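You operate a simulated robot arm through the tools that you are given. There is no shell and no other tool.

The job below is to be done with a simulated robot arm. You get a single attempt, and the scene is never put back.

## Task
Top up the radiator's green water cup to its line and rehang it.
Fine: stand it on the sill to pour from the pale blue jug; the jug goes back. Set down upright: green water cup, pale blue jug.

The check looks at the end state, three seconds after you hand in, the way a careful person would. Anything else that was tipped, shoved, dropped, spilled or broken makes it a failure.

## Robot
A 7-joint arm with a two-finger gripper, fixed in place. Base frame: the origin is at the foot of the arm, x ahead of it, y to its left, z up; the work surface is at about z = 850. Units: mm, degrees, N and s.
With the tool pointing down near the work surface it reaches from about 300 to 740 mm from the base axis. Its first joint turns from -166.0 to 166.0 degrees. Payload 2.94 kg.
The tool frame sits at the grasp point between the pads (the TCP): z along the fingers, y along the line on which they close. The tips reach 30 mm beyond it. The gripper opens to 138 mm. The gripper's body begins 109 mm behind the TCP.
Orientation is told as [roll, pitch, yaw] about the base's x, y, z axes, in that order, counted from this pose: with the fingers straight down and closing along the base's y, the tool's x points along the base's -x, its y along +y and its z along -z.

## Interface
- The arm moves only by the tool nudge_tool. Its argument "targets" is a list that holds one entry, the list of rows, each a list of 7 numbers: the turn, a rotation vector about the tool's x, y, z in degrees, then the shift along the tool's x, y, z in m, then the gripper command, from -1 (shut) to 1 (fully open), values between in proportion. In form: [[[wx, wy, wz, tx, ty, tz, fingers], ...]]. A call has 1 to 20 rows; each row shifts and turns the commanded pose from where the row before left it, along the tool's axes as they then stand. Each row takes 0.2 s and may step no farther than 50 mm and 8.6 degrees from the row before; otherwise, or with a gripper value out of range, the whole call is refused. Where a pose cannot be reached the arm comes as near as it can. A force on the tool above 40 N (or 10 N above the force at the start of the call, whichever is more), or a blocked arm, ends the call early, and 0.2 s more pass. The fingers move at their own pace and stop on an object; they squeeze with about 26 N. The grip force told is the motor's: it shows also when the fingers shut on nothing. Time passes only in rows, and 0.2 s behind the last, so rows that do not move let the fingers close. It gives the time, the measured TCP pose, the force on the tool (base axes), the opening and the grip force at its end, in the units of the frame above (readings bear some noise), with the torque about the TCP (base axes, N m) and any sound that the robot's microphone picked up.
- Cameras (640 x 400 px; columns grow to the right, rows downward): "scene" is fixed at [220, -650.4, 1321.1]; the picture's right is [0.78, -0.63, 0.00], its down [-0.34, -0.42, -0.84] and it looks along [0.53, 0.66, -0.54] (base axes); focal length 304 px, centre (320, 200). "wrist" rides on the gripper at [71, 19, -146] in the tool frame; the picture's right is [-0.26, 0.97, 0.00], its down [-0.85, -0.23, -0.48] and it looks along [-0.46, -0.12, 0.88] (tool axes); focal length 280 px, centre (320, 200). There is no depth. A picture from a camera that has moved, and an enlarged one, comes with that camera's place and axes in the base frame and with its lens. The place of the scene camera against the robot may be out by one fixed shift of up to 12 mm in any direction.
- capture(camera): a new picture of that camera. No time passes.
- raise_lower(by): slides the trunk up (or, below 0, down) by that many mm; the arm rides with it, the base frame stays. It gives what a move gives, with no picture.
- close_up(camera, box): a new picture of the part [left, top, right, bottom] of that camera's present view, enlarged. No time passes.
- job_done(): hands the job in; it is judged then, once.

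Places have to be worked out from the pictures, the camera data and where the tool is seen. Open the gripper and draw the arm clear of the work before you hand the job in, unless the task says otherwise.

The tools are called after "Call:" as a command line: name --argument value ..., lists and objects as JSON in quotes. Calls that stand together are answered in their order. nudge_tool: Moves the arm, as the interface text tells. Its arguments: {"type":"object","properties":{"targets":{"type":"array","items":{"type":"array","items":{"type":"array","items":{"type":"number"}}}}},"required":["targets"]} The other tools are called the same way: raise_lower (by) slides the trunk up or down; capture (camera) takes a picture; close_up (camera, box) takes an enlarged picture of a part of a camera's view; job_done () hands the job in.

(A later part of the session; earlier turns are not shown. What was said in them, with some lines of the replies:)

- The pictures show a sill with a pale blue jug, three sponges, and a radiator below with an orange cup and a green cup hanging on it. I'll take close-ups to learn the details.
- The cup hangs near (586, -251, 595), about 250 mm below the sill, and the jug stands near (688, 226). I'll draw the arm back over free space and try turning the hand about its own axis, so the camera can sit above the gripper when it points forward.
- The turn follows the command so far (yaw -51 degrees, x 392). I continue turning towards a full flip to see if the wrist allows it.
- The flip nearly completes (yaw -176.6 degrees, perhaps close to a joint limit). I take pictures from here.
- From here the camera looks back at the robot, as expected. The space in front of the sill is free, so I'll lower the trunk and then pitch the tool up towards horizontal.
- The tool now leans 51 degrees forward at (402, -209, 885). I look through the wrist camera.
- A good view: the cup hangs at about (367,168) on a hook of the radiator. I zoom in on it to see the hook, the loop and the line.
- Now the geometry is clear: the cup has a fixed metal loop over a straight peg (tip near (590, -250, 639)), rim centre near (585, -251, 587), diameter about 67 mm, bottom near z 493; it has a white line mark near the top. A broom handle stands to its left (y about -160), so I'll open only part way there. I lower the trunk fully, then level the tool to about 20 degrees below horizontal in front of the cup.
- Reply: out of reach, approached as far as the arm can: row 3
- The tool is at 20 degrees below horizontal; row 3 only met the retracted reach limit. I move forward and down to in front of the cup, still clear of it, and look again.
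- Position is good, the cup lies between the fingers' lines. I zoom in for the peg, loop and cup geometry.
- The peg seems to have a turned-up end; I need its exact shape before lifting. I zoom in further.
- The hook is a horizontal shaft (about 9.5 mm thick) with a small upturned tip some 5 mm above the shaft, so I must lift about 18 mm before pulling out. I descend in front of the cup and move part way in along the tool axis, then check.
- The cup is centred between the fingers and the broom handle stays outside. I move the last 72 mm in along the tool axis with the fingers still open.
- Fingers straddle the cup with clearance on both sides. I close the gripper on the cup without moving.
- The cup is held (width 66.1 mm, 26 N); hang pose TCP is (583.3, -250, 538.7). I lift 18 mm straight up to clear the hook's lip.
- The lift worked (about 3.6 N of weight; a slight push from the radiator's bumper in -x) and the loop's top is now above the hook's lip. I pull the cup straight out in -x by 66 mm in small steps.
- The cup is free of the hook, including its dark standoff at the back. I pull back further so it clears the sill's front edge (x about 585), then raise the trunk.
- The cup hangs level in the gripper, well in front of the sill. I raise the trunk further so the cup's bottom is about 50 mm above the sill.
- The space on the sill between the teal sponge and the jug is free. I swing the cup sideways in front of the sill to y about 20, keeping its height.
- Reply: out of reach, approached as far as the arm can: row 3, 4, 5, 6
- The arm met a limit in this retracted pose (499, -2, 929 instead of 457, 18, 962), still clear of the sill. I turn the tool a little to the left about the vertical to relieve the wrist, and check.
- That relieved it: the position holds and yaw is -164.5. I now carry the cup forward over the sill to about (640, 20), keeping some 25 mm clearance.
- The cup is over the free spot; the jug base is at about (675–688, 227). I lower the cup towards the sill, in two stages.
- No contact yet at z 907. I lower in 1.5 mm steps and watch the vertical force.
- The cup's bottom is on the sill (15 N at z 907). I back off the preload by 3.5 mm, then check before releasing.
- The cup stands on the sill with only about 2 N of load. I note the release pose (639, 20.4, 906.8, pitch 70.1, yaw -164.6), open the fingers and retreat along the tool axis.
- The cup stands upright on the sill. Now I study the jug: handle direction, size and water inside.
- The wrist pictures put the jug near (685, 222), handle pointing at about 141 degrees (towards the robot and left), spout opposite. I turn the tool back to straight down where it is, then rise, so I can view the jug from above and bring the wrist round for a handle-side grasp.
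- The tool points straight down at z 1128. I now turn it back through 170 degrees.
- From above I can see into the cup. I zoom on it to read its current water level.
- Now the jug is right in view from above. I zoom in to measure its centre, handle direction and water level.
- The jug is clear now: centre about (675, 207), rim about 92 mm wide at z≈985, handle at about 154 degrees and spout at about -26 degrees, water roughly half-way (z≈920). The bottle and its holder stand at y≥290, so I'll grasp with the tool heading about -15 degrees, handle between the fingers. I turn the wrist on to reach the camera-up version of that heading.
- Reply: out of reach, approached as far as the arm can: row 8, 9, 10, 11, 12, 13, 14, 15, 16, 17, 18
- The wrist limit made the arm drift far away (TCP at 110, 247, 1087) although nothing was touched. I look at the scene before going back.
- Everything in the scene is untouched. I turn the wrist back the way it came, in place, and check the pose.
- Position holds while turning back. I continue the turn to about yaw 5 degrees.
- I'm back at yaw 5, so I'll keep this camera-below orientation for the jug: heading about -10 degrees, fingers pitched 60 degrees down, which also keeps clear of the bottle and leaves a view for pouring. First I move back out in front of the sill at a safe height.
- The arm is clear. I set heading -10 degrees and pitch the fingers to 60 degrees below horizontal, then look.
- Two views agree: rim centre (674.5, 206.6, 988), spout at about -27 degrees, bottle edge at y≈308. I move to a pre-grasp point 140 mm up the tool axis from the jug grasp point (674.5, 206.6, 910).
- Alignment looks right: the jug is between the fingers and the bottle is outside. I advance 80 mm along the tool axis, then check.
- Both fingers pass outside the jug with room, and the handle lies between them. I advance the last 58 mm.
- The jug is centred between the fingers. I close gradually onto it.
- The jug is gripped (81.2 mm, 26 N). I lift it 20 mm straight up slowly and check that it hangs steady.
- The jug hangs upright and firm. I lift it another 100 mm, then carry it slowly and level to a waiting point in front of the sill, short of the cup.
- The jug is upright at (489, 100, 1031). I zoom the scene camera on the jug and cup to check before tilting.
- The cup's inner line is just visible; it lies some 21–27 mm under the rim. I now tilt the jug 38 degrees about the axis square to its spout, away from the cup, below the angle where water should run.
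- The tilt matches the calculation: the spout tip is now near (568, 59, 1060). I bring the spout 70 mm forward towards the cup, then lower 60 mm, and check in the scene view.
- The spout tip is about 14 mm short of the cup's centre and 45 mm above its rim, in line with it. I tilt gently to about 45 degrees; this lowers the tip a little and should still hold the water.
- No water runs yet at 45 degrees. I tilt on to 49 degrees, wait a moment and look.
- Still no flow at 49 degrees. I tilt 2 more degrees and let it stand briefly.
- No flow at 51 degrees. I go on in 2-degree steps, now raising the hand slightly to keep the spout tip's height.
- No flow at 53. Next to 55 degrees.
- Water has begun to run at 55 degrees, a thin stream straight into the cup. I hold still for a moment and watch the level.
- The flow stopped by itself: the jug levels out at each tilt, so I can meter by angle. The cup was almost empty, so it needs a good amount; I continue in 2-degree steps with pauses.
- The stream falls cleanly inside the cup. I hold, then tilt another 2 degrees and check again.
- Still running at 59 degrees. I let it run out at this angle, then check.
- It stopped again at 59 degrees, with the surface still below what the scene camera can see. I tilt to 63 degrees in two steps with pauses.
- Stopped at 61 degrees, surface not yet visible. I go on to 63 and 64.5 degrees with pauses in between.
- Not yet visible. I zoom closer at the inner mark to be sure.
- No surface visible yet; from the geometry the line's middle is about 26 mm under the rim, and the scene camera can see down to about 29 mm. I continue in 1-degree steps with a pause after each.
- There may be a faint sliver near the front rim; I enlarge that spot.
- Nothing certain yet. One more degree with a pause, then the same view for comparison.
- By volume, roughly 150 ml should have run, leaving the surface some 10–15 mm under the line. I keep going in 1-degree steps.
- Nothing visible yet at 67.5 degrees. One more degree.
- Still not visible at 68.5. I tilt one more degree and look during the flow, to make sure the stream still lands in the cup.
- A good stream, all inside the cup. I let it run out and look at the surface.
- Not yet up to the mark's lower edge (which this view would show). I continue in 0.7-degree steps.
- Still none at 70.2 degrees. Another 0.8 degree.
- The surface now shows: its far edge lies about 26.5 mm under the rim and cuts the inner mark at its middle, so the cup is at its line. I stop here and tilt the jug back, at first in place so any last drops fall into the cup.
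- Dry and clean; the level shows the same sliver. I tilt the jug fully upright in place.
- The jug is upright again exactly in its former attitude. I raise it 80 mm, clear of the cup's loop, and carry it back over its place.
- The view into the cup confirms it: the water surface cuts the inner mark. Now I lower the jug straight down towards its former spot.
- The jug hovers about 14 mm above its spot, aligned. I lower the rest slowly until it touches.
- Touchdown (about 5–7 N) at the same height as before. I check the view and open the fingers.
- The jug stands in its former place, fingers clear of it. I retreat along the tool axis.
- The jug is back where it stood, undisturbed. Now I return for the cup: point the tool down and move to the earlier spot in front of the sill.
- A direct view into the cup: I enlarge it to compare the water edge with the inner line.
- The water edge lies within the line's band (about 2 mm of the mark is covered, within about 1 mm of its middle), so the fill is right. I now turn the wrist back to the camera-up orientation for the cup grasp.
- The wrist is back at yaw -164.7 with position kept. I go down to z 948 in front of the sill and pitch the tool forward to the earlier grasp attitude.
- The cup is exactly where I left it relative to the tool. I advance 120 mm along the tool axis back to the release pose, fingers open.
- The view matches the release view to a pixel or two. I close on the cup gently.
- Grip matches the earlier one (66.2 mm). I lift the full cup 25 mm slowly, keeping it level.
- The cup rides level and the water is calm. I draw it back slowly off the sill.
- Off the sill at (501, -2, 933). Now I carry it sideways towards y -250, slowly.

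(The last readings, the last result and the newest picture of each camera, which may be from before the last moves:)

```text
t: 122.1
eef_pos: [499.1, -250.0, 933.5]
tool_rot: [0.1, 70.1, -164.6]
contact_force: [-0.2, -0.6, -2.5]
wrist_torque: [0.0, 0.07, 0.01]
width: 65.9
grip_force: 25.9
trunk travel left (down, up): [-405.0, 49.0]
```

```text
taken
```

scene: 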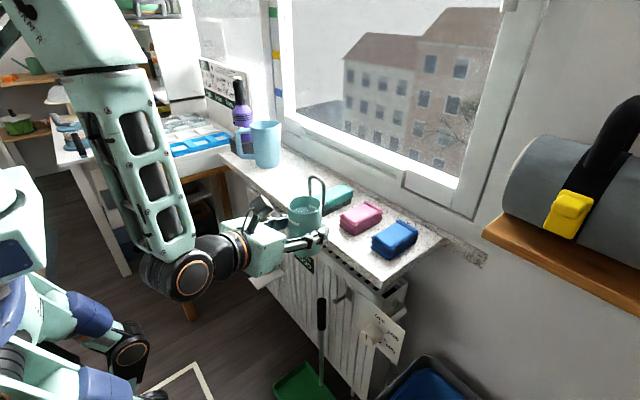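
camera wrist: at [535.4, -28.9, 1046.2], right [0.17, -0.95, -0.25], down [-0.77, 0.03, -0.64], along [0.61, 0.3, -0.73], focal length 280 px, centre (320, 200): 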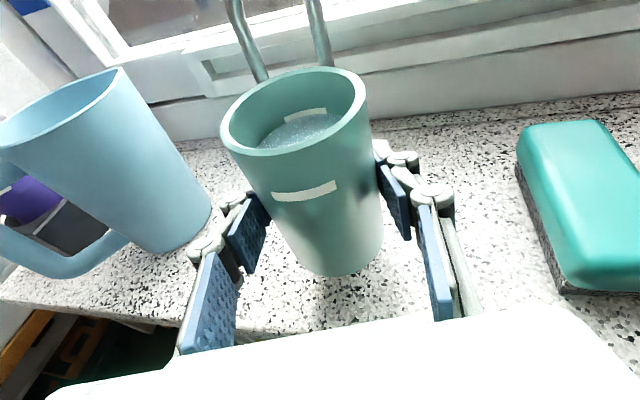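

The cup is in front of the hook column. I turn back to the hanging heading (yaw -176.5) and ease back 25 mm for clearance before lowering.

Call:
nudge_tool --targets '[[[-2.775, 0, 1.0125, 0, 0, 0, -1], [-2.775, 0, 1.0125, 0, 0, 0, -1], [-2.775, 0, 1.0125, 0, 0, 0, -1], [-2.775, 0, 1.0125, 0, 0, 0, -1], [0, 0, 0, -0.0029, -0.0005, -0.0078, -1], [0, 0, 0, -0.0029, -0.0005, -0.0078, -1], [0, 0, 0, -0.0029, -0.0005, -0.0078, -1], [0, 0, 0, 0, 0, 0, -1]]]'

Call:
raise_lower --by -200

Call:
capture --camera "wrist"

```text
t: 123.9
eef_pos: [474.3, -248.5, 933.9]
tool_rot: [0.2, 70.1, -176.4]
contact_force: [0.2, -0.3, -1.4]
wrist_torque: [-0.02, 0.03, 0.01]
width: 66.0
grip_force: 26.0
trunk travel left (down, up): [-405.0, 49.0]
```

```text
t: 126.1
eef_pos: [475.6, -248.9, 733.7]
tool_rot: [-0.1, 70.1, -176.5]
contact_force: [0.2, 0.5, -0.9]
wrist_torque: [0.0, 0.02, -0.02]
width: 66.0
grip_force: 26.0
trunk travel left (down, up): [-205.0, 249.0]
```

```text
taken
camera wrist: at [362.0, -275.5, 848.6], right [-0.03, -0.97, -0.25], down [-0.75, 0.18, -0.64], along [0.66, 0.17, -0.73], focal length 280 px, centre (320, 200)
```

wrist: 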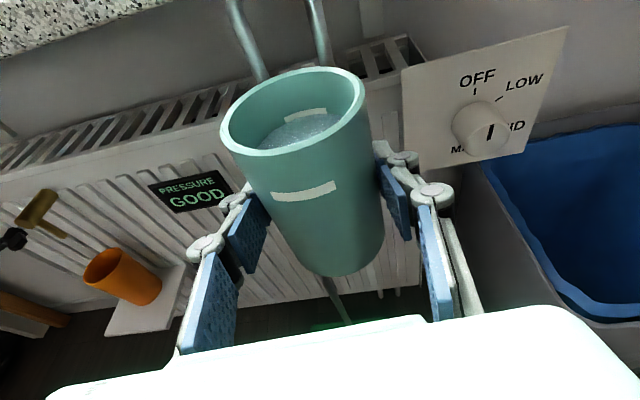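

Everything stays clear. I lower the trunk another 177 mm to the insertion height (about 18 mm above the hanging height).

Call:
raise_lower --by -177

Call:
capture --camera "wrist"

Call:
close_up --camera "scene" --box '[280, 250, 380, 350]'

```text
t: 128.1
eef_pos: [474.5, -248.5, 556.4]
tool_rot: [0.0, 70.1, -176.4]
contact_force: [-0.5, 0.3, -2.4]
wrist_torque: [0.01, 0.06, 0.03]
width: 66.2
grip_force: 26.0
trunk travel left (down, up): [-28.0, 426.0]
```

```text
taken
camera wrist: at [362.0, -275.4, 671.6], right [-0.03, -0.97, -0.25], down [-0.75, 0.18, -0.64], along [0.66, 0.17, -0.73], focal length 280 px, centre (320, 200)
```

wrist: 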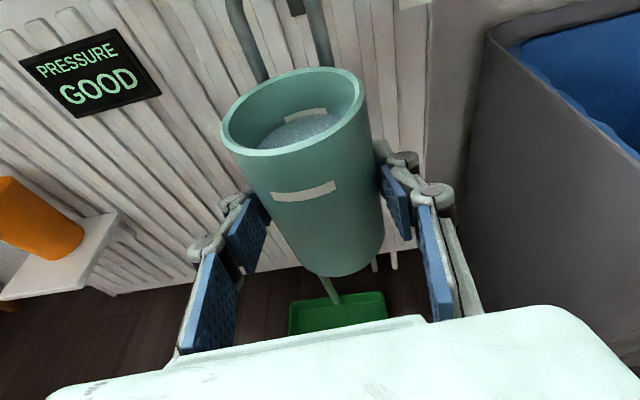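

```text
4.00 times, centred on (330, 300) of scene
camera zoom: at [220.0, -650.4, 1321.1], right [0.78, -0.63, 0.0], down [-0.34, -0.42, -0.84], along [0.53, 0.66, -0.54], focal length 1214 px, centre (280, -200)
```

zoom: 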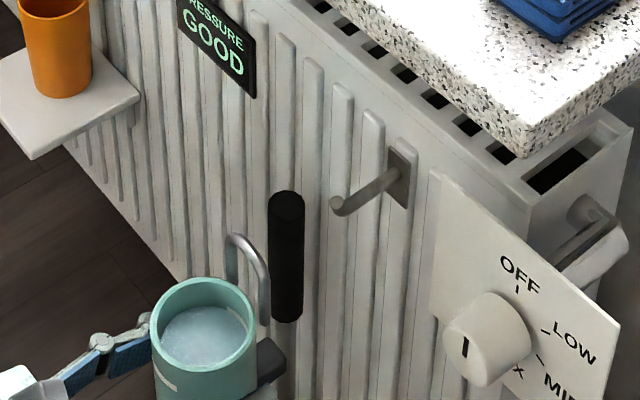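

The cup is lined up below and in front of the hook, its loop upright. I move 45 mm towards the hook and check the alignment.

Call:
nudge_tool --targets '[[[0, 0, 0, 0.00154, 0.0008, 0.0042, -1], [0, 0, 0, 0.00308, 0.0008, 0.00844, -1], [0, 0, 0, 0.00308, 0.0008, 0.00844, -1], [0, 0, 0, 0.00308, 0.0008, 0.00844, -1], [0, 0, 0, 0.00308, 0.0008, 0.00844, -1], [0, 0, 0, 0.00154, 0.0003, 0.0042, -1], [0, 0, 0, 0, 0, 0, -1]]]'

Call:
capture --camera "wrist"

Call:
close_up --camera "scene" --box '[290, 260, 380, 350]'

```text
t: 129.7
eef_pos: [519.3, -249.0, 557.6]
tool_rot: [0.0, 70.0, -176.4]
contact_force: [-0.8, -0.5, -2.4]
wrist_torque: [0.01, 0.04, -0.01]
width: 66.0
grip_force: 26.2
trunk travel left (down, up): [-28.0, 426.0]
```

```text
taken
camera wrist: at [407.1, -276.6, 671.8], right [-0.03, -0.97, -0.25], down [-0.75, 0.18, -0.64], along [0.66, 0.17, -0.73], focal length 280 px, centre (320, 200)
```

wrist: 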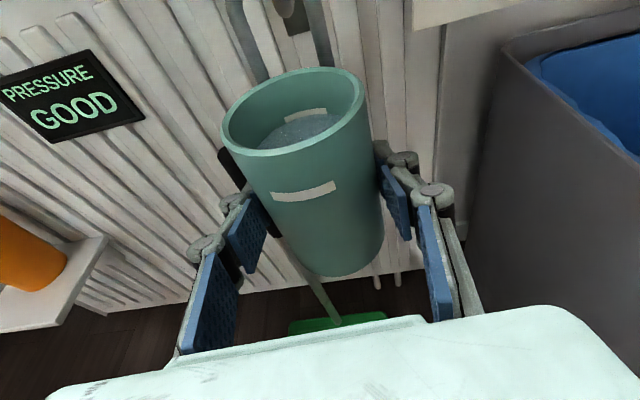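

```text
4.44 times, centred on (335, 305) of scene
camera zoom: at [220.0, -650.4, 1321.1], right [0.78, -0.63, 0.0], down [-0.34, -0.42, -0.84], along [0.53, 0.66, -0.54], focal length 1349 px, centre (253, -267)
```

zoom: 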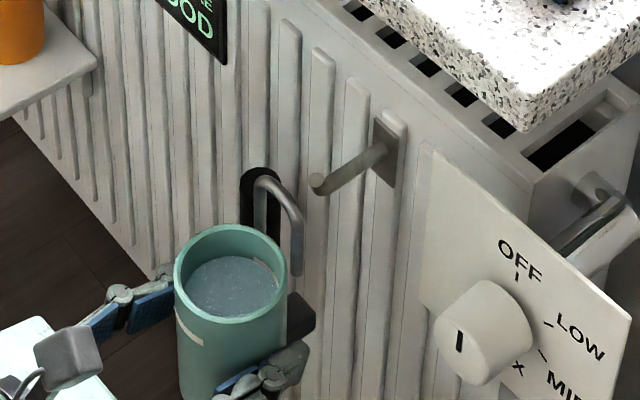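

The picture matches the one taken just after unhooking. I push the loop over the hook: 56 mm in small steps, then check.

Call:
nudge_tool --targets '[[[0, 0, 0, 0.00135, 0.0003, 0.0037, -1], [0, 0, 0, 0.00269, 0.0006, 0.00739, -1], [0, 0, 0, 0.00269, 0.0006, 0.00739, -1], [0, 0, 0, 0.00269, 0.0006, 0.00739, -1], [0, 0, 0, 0.00269, 0.0005, 0.00739, -1], [0, 0, 0, 0.00269, 0.0005, 0.00739, -1], [0, 0, 0, 0.00269, 0.0005, 0.00739, -1], [0, 0, 0, 0.00135, 0.0002, 0.0037, -1], [0, 0, 0, 0, 0, 0, -1]]]'

Call:
capture --camera "wrist"

Call:
close_up --camera "scene" --box '[310, 270, 370, 330]'

```text
t: 131.7
eef_pos: [573.6, -251.0, 557.2]
tool_rot: [0.0, 70.1, -176.5]
contact_force: [0.6, -0.1, -2.4]
wrist_torque: [0.0, 0.04, 0.01]
width: 66.1
grip_force: 26.1
trunk travel left (down, up): [-28.0, 426.0]
```

```text
taken
camera wrist: at [462.2, -277.4, 671.9], right [-0.03, -0.97, -0.25], down [-0.75, 0.18, -0.64], along [0.66, 0.17, -0.73], focal length 280 px, centre (320, 200)
```

wrist: 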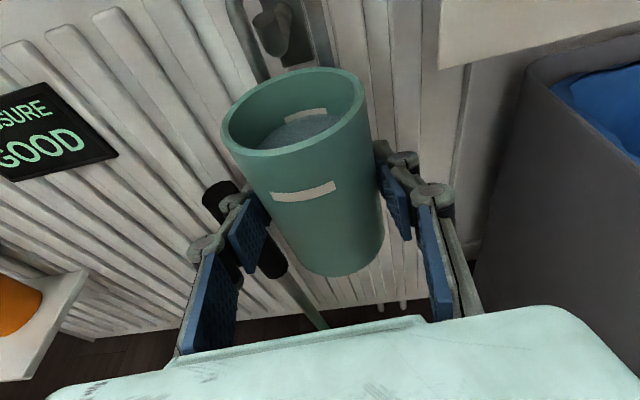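

```text
6.67 times, centred on (340, 300) of scene
camera zoom: at [220.0, -650.4, 1321.1], right [0.78, -0.63, 0.0], down [-0.34, -0.42, -0.84], along [0.53, 0.66, -0.54], focal length 2023 px, centre (187, -467)
```

zoom: 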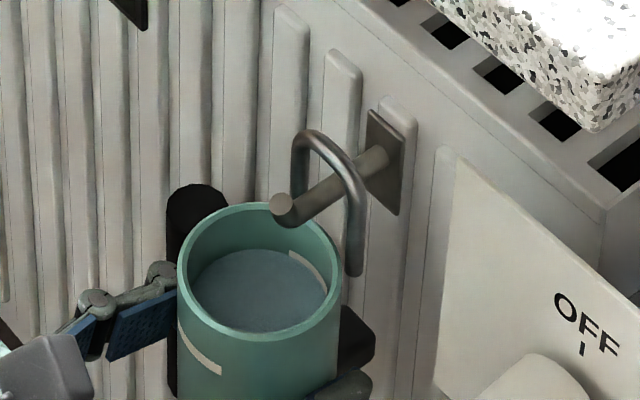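

The loop now surrounds the hook's shaft. I move the last 8 mm in towards the radiator.

Call:
nudge_tool --targets '[[[0, 0, 0, 0.00144, 0.0, 0.00394, -1], [0, 0, 0, 0.00144, 0.0, 0.00394, -1], [0, 0, 0, 0, 0, 0, -1]]]'

Call:
close_up --camera "scene" --box '[310, 270, 370, 330]'

```text
t: 132.4
eef_pos: [582.8, -249.5, 557.0]
tool_rot: [0.1, 70.1, -176.5]
contact_force: [-0.4, 0.1, -1.8]
wrist_torque: [-0.01, 0.07, -0.02]
width: 66.0
grip_force: 26.1
trunk travel left (down, up): [-28.0, 426.0]
```

```text
6.67 times, centred on (340, 300) of scene
camera zoom: at [220.0, -650.4, 1321.1], right [0.78, -0.63, 0.0], down [-0.34, -0.42, -0.84], along [0.53, 0.66, -0.54], focal length 2023 px, centre (187, -467)
```

zoom: 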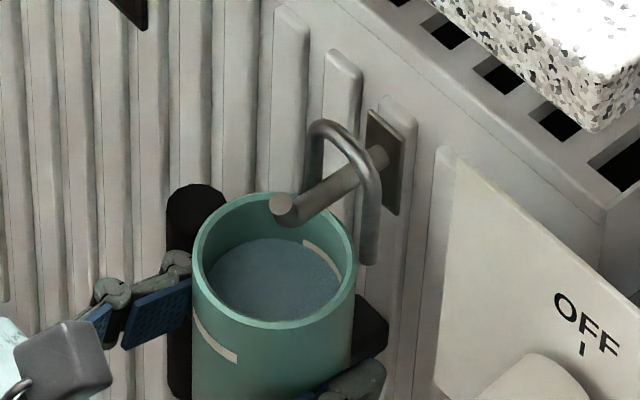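

It is exactly at the hanging depth, with no contact force. I lower 15 mm, then feel for the hook taking the load.

Call:
nudge_tool --targets '[[[0, 0, 0, -0.0047, 0, 0.00171, -1], [0, 0, 0, -0.0047, 0, 0.00171, -1], [0, 0, 0, -0.0047, 0, 0.00171, -1], [0, 0, 0, 0, 0, 0, -1]]]'

Call:
close_up --camera "scene" --box '[310, 270, 370, 330]'

```text
t: 133.4
eef_pos: [584.0, -249.6, 541.9]
tool_rot: [0.0, 70.1, -176.4]
contact_force: [-0.1, 0.2, -2.5]
wrist_torque: [0.01, 0.02, -0.02]
width: 65.8
grip_force: 26.1
trunk travel left (down, up): [-28.0, 426.0]
```

```text
6.67 times, centred on (340, 300) of scene
camera zoom: at [220.0, -650.4, 1321.1], right [0.78, -0.63, 0.0], down [-0.34, -0.42, -0.84], along [0.53, 0.66, -0.54], focal length 2023 px, centre (187, -467)
```

zoom: 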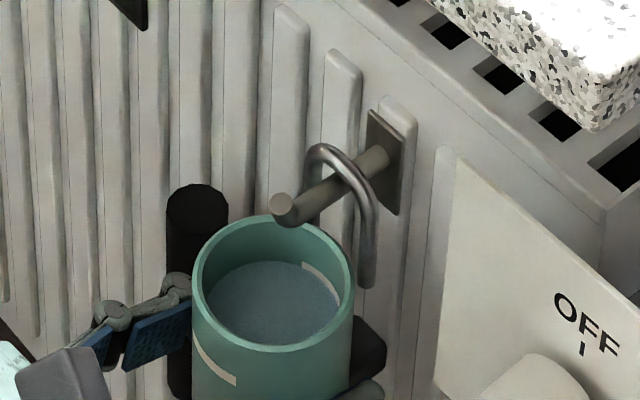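

Nearly down at z 542, no load transferred yet. I lower in 1.2 mm steps until the vertical force changes.

Call:
nudge_tool --targets '[[[0, 0, 0, -0.00113, 0, 0.00041, -1], [0, 0, 0, -0.00113, 0, 0.00041, -1], [0, 0, 0, -0.00113, 0, 0.00041, -1], [0, 0, 0, 0, 0, 0, -1]]]'

```text
t: 134.4
eef_pos: [583.0, -249.9, 540.6]
tool_rot: [0.2, 70.3, -176.3]
contact_force: [0.1, 0.9, 3.9]
wrist_torque: [-0.09, -0.16, 0.02]
width: 65.9
grip_force: 26.1
trunk travel left (down, up): [-28.0, 426.0]
```

The hook has taken the load (force turned from -2.5 to +3.9 N). I ease up 1 mm and look closely before releasing.

Call:
nudge_tool --targets '[[[0, 0, 0, 0.0009, 0, -0.00033, -1], [0, 0, 0, 0, 0, 0, -1]]]'

Call:
close_up --camera "scene" --box '[325, 280, 365, 320]'

Call:
capture --camera "wrist"

```text
t: 135.1
eef_pos: [583.7, -250.0, 539.2]
tool_rot: [0.0, 70.1, -176.4]
contact_force: [1.3, 0.0, 3.7]
wrist_torque: [-0.02, 0.01, 0.01]
width: 66.2
grip_force: 25.7
trunk travel left (down, up): [-28.0, 426.0]
```

```text
10.00 times, centred on (345, 300) of scene
camera zoom: at [220.0, -650.4, 1321.1], right [0.78, -0.63, 0.0], down [-0.34, -0.42, -0.84], along [0.53, 0.66, -0.54], focal length 3035 px, centre (70, -800)
```

zoom: 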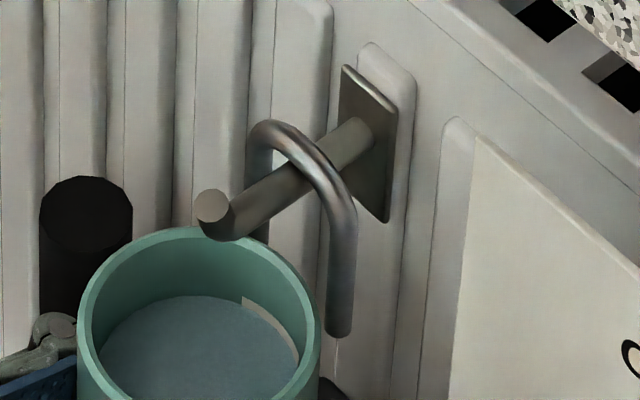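

```text
taken
camera wrist: at [470.2, -276.9, 655.1], right [-0.03, -0.97, -0.25], down [-0.75, 0.18, -0.64], along [0.66, 0.17, -0.73], focal length 280 px, centre (320, 200)
```

wrist: 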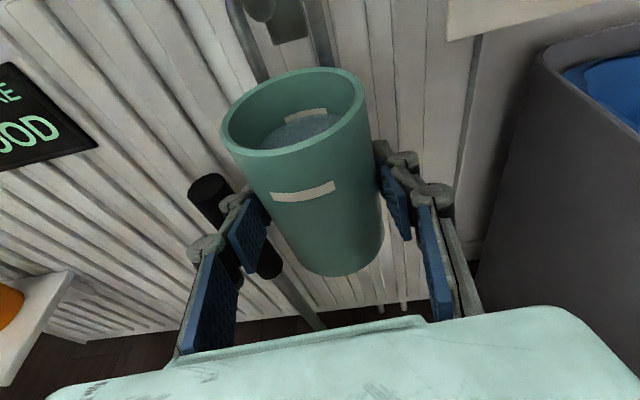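

The loop sits on the shaft just as in the first pictures. I open the fingers gently.

Call:
nudge_tool --targets '[[[0, 0, 0, 0, 0, 0, 0.0], [0, 0, 0, 0, 0, 0, 0.1], [0, 0, 0, 0, 0, 0, 0.3], [0, 0, 0, 0, 0, 0, 0.5], [0, 0, 0, 0, 0, 0, 0.5]]]'

Call:
close_up --camera "scene" --box '[290, 270, 390, 380]'

Call:
capture --camera "wrist"

```text
t: 136.2
eef_pos: [583.1, -249.6, 539.7]
tool_rot: [0.1, 70.1, -176.4]
contact_force: [0.0, -0.1, -0.2]
wrist_torque: [0.01, -0.01, 0.04]
width: 103.3
grip_force: 0.0
trunk travel left (down, up): [-28.0, 426.0]
```

```text
3.64 times, centred on (340, 325) of scene
camera zoom: at [220.0, -650.4, 1321.1], right [0.78, -0.63, 0.0], down [-0.34, -0.42, -0.84], along [0.53, 0.66, -0.54], focal length 1104 px, centre (247, -254)
```

zoom: 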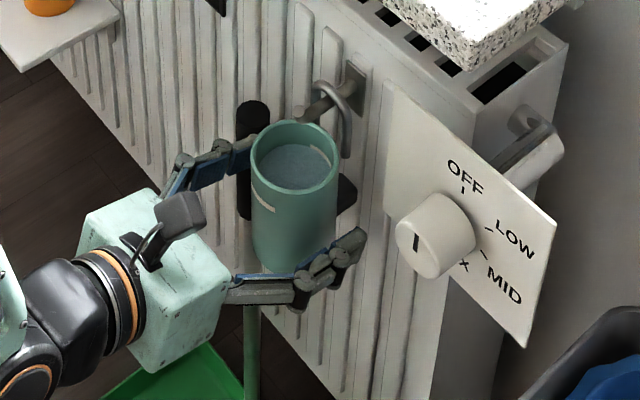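

```text
taken
camera wrist: at [470.2, -276.9, 654.9], right [-0.03, -0.97, -0.25], down [-0.75, 0.18, -0.64], along [0.66, 0.17, -0.73], focal length 280 px, centre (320, 200)
```

wrist: 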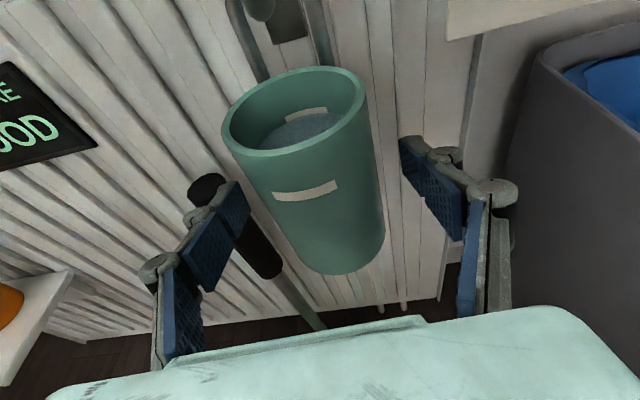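

The cup hangs by itself, upright and full to the line. I retreat along the tool axis, the way I came in.

Call:
nudge_tool --targets '[[[0, 0, 0, 0, 0, -0.015, 0.5], [0, 0, 0, 0, 0, -0.025, 0.5], [0, 0, 0, 0, 0, -0.03, 0.5], [0, 0, 0, 0, 0, -0.03, 0.5], [0, 0, 0, 0, 0, -0.03, 0.5], [0, 0, 0, 0, 0, 0, 0.5]]]'

Call:
capture --camera "wrist"

Call:
capture --camera "scene"

```text
t: 137.7
eef_pos: [461.0, -257.2, 583.7]
tool_rot: [0.0, 70.2, -176.3]
contact_force: [0.5, -0.1, 0.6]
wrist_torque: [0.01, -0.01, 0.0]
width: 103.4
grip_force: 0.0
trunk travel left (down, up): [-28.0, 426.0]
```

```text
taken
camera wrist: at [348.3, -284.3, 698.9], right [-0.03, -0.97, -0.25], down [-0.75, 0.18, -0.64], along [0.66, 0.17, -0.73], focal length 280 px, centre (320, 200)
```

wrist: 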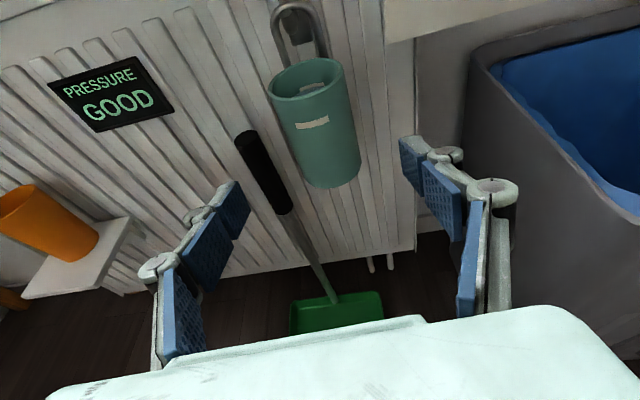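

```text
taken
```

scene: 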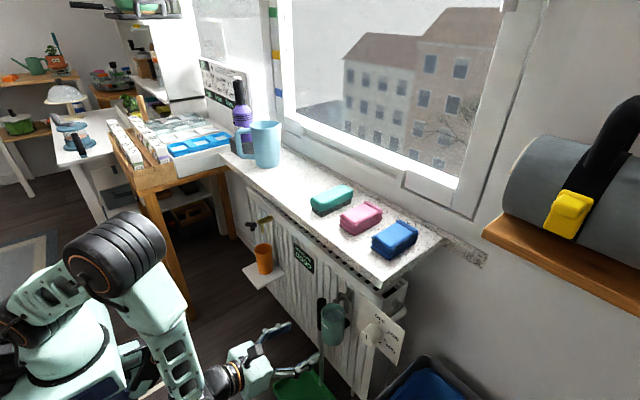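

The cup hangs as before and the jug, sponges and the rest are in place. I raise the trunk to take the arm clear and get a look into the hanging cup from above.

Call:
raise_lower --by 180

Call:
close_up --camera "wrist" --box '[240, 60, 420, 240]'

Call:
close_up --camera "scene" --box '[300, 275, 370, 355]'

Call:
close_up --camera "scene" --box '[210, 80, 330, 180]'

```text
t: 139.7
eef_pos: [462.0, -257.7, 763.6]
tool_rot: [0.0, 70.0, -176.4]
contact_force: [-0.1, 0.9, -0.1]
wrist_torque: [-0.01, -0.01, 0.01]
width: 103.4
grip_force: 0.1
trunk travel left (down, up): [-208.0, 246.0]
```

```text
2.22 times, centred on (330, 150) of wrist
camera zoom: at [348.6, -284.3, 878.6], right [-0.03, -0.97, -0.25], down [-0.75, 0.18, -0.64], along [0.66, 0.17, -0.73], focal length 623 px, centre (298, 311)
```

zoom: 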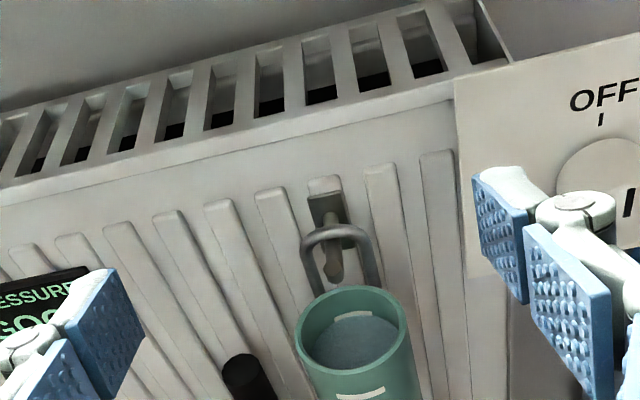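

```text
5.00 times, centred on (335, 315) of scene
camera zoom: at [220.0, -650.4, 1321.1], right [0.78, -0.63, 0.0], down [-0.34, -0.42, -0.84], along [0.53, 0.66, -0.54], focal length 1517 px, centre (245, -375)
```

zoom: 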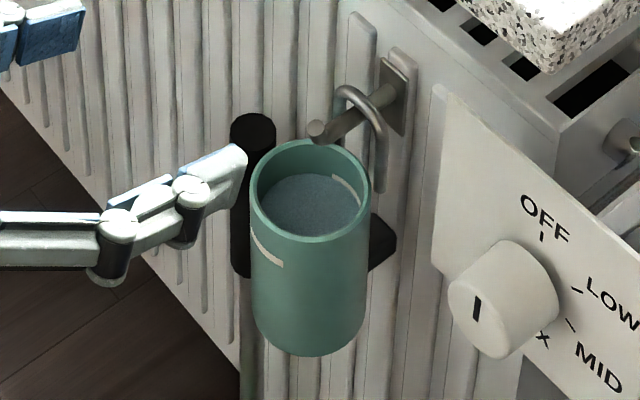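

```text
4.00 times, centred on (270, 130) of scene
camera zoom: at [220.0, -650.4, 1321.1], right [0.78, -0.63, 0.0], down [-0.34, -0.42, -0.84], along [0.53, 0.66, -0.54], focal length 1214 px, centre (520, 480)
```

zoom: 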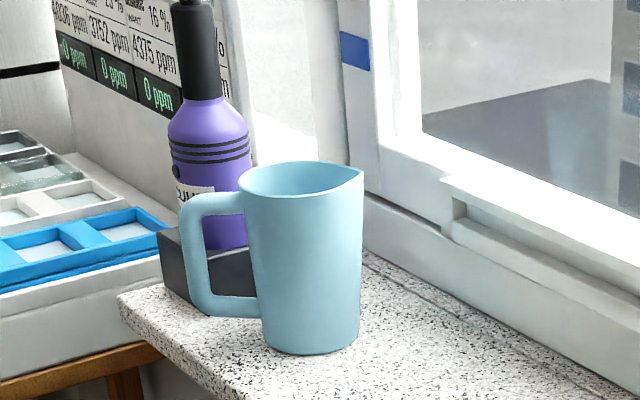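

The jug's picture is the same as at the start. One closer look at the hanging cup's level against the line.

Call:
close_up --camera "scene" --box '[325, 300, 350, 325]'

Call:
raise_lower --by 195

```text
16.00 times, centred on (338, 312) of scene
camera zoom: at [220.0, -650.4, 1321.1], right [0.78, -0.63, 0.0], down [-0.34, -0.42, -0.84], along [0.53, 0.66, -0.54], focal length 4855 px, centre (40, -1600)
```

zoom: 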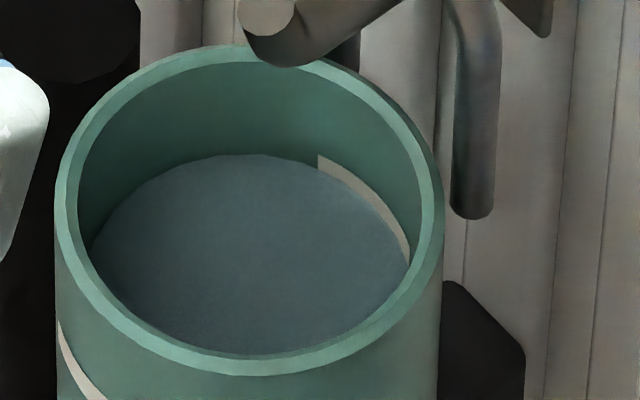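

```text
t: 141.8
eef_pos: [459.4, -257.3, 958.9]
tool_rot: [0.0, 70.1, -176.4]
contact_force: [0.4, -0.1, 0.1]
wrist_torque: [0.01, 0.0, -0.01]
width: 103.3
grip_force: 0.1
trunk travel left (down, up): [-403.0, 51.0]
```

The water edge cuts the line at about its middle in the hanging cup. I draw the arm clear: fold the tool back down in free space, raise it and open the gripper fully.

Call:
nudge_tool --targets '[[[0, -8.5, 0, 0, 0, 0, 0.5], [0, -8.5, 0, 0, 0, 0, 0.5], [0, -8.5, 0, 0, 0, 0, 0.6], [0, -8.5, 0, 0, 0, 0, 0.7], [0, -8.5, 0, 0, 0, 0, 0.8], [0, -8.5, 0, 0, 0, 0, 0.9], [0, -8.5, 0, 0, 0, 0, 1], [0, -8.5, 0, 0, 0, 0, 1], [0, 0, 0, 0, 0, -0.04, 1], [0, 0, 0, 0, 0, -0.04, 1], [0, 0, 0, 0, 0, -0.04, 1], [0, 0, 0, 0, 0, 0, 1]]]'

Call:
capture --camera "scene"

Call:
close_up --camera "scene" --box '[220, 220, 420, 400]'

```text
t: 144.4
eef_pos: [455.3, -258.3, 1078.6]
tool_rot: [0.0, 2.1, -176.5]
contact_force: [0.1, 0.2, -0.1]
wrist_torque: [0.01, -0.03, -0.01]
width: 138.1
grip_force: 0.1
trunk travel left (down, up): [-403.0, 51.0]
```

```text
taken
```

scene: 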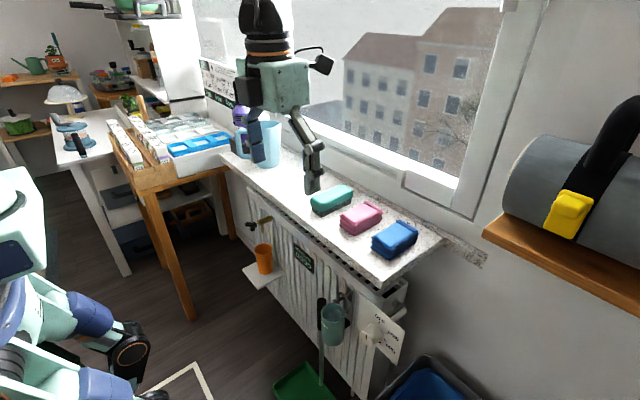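

```text
2.22 times, centred on (320, 310) of scene
camera zoom: at [220.0, -650.4, 1321.1], right [0.78, -0.63, 0.0], down [-0.34, -0.42, -0.84], along [0.53, 0.66, -0.54], focal length 674 px, centre (320, -44)
```

zoom: 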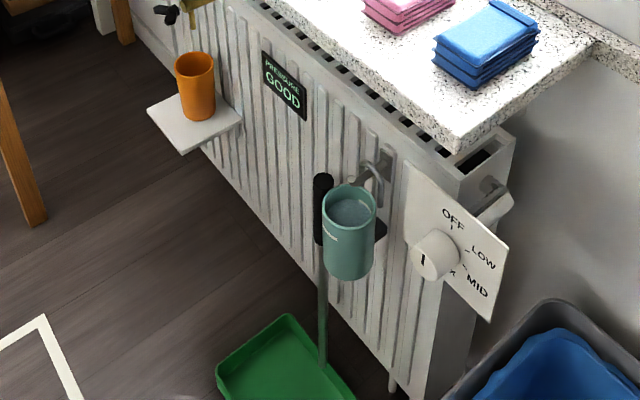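

The cup hangs on its hook, filled to the line, and the jug is back upright in its place. Nothing else has moved, and the arm is clear with the gripper open. I hand the job in.

Call:
job_done

```text
The job is handed in.
```

The green cup is filled to its line and hanging upright on its hook again. The pale blue jug is standing back in its place on the sill. I've handed the job in.

- **Fill level:** the water meets the white line inside the cup, about 1 mm below its middle. I checked this from above on the sill and again once the cup was hanging.
- **Pouring:** I stood the cup on the sill to pour. All the water I saw went into the cup, and I saw none on the sill.
- **Everything else:** in the last pictures the sponges, bottle, orange cup, broom and thermostat board look where they started.
- **Arm:** at one point a wrist limit made the arm swing well off its path, over free space. It touched nothing, and I brought it back the same way. It is now clear of the work with the gripper open.
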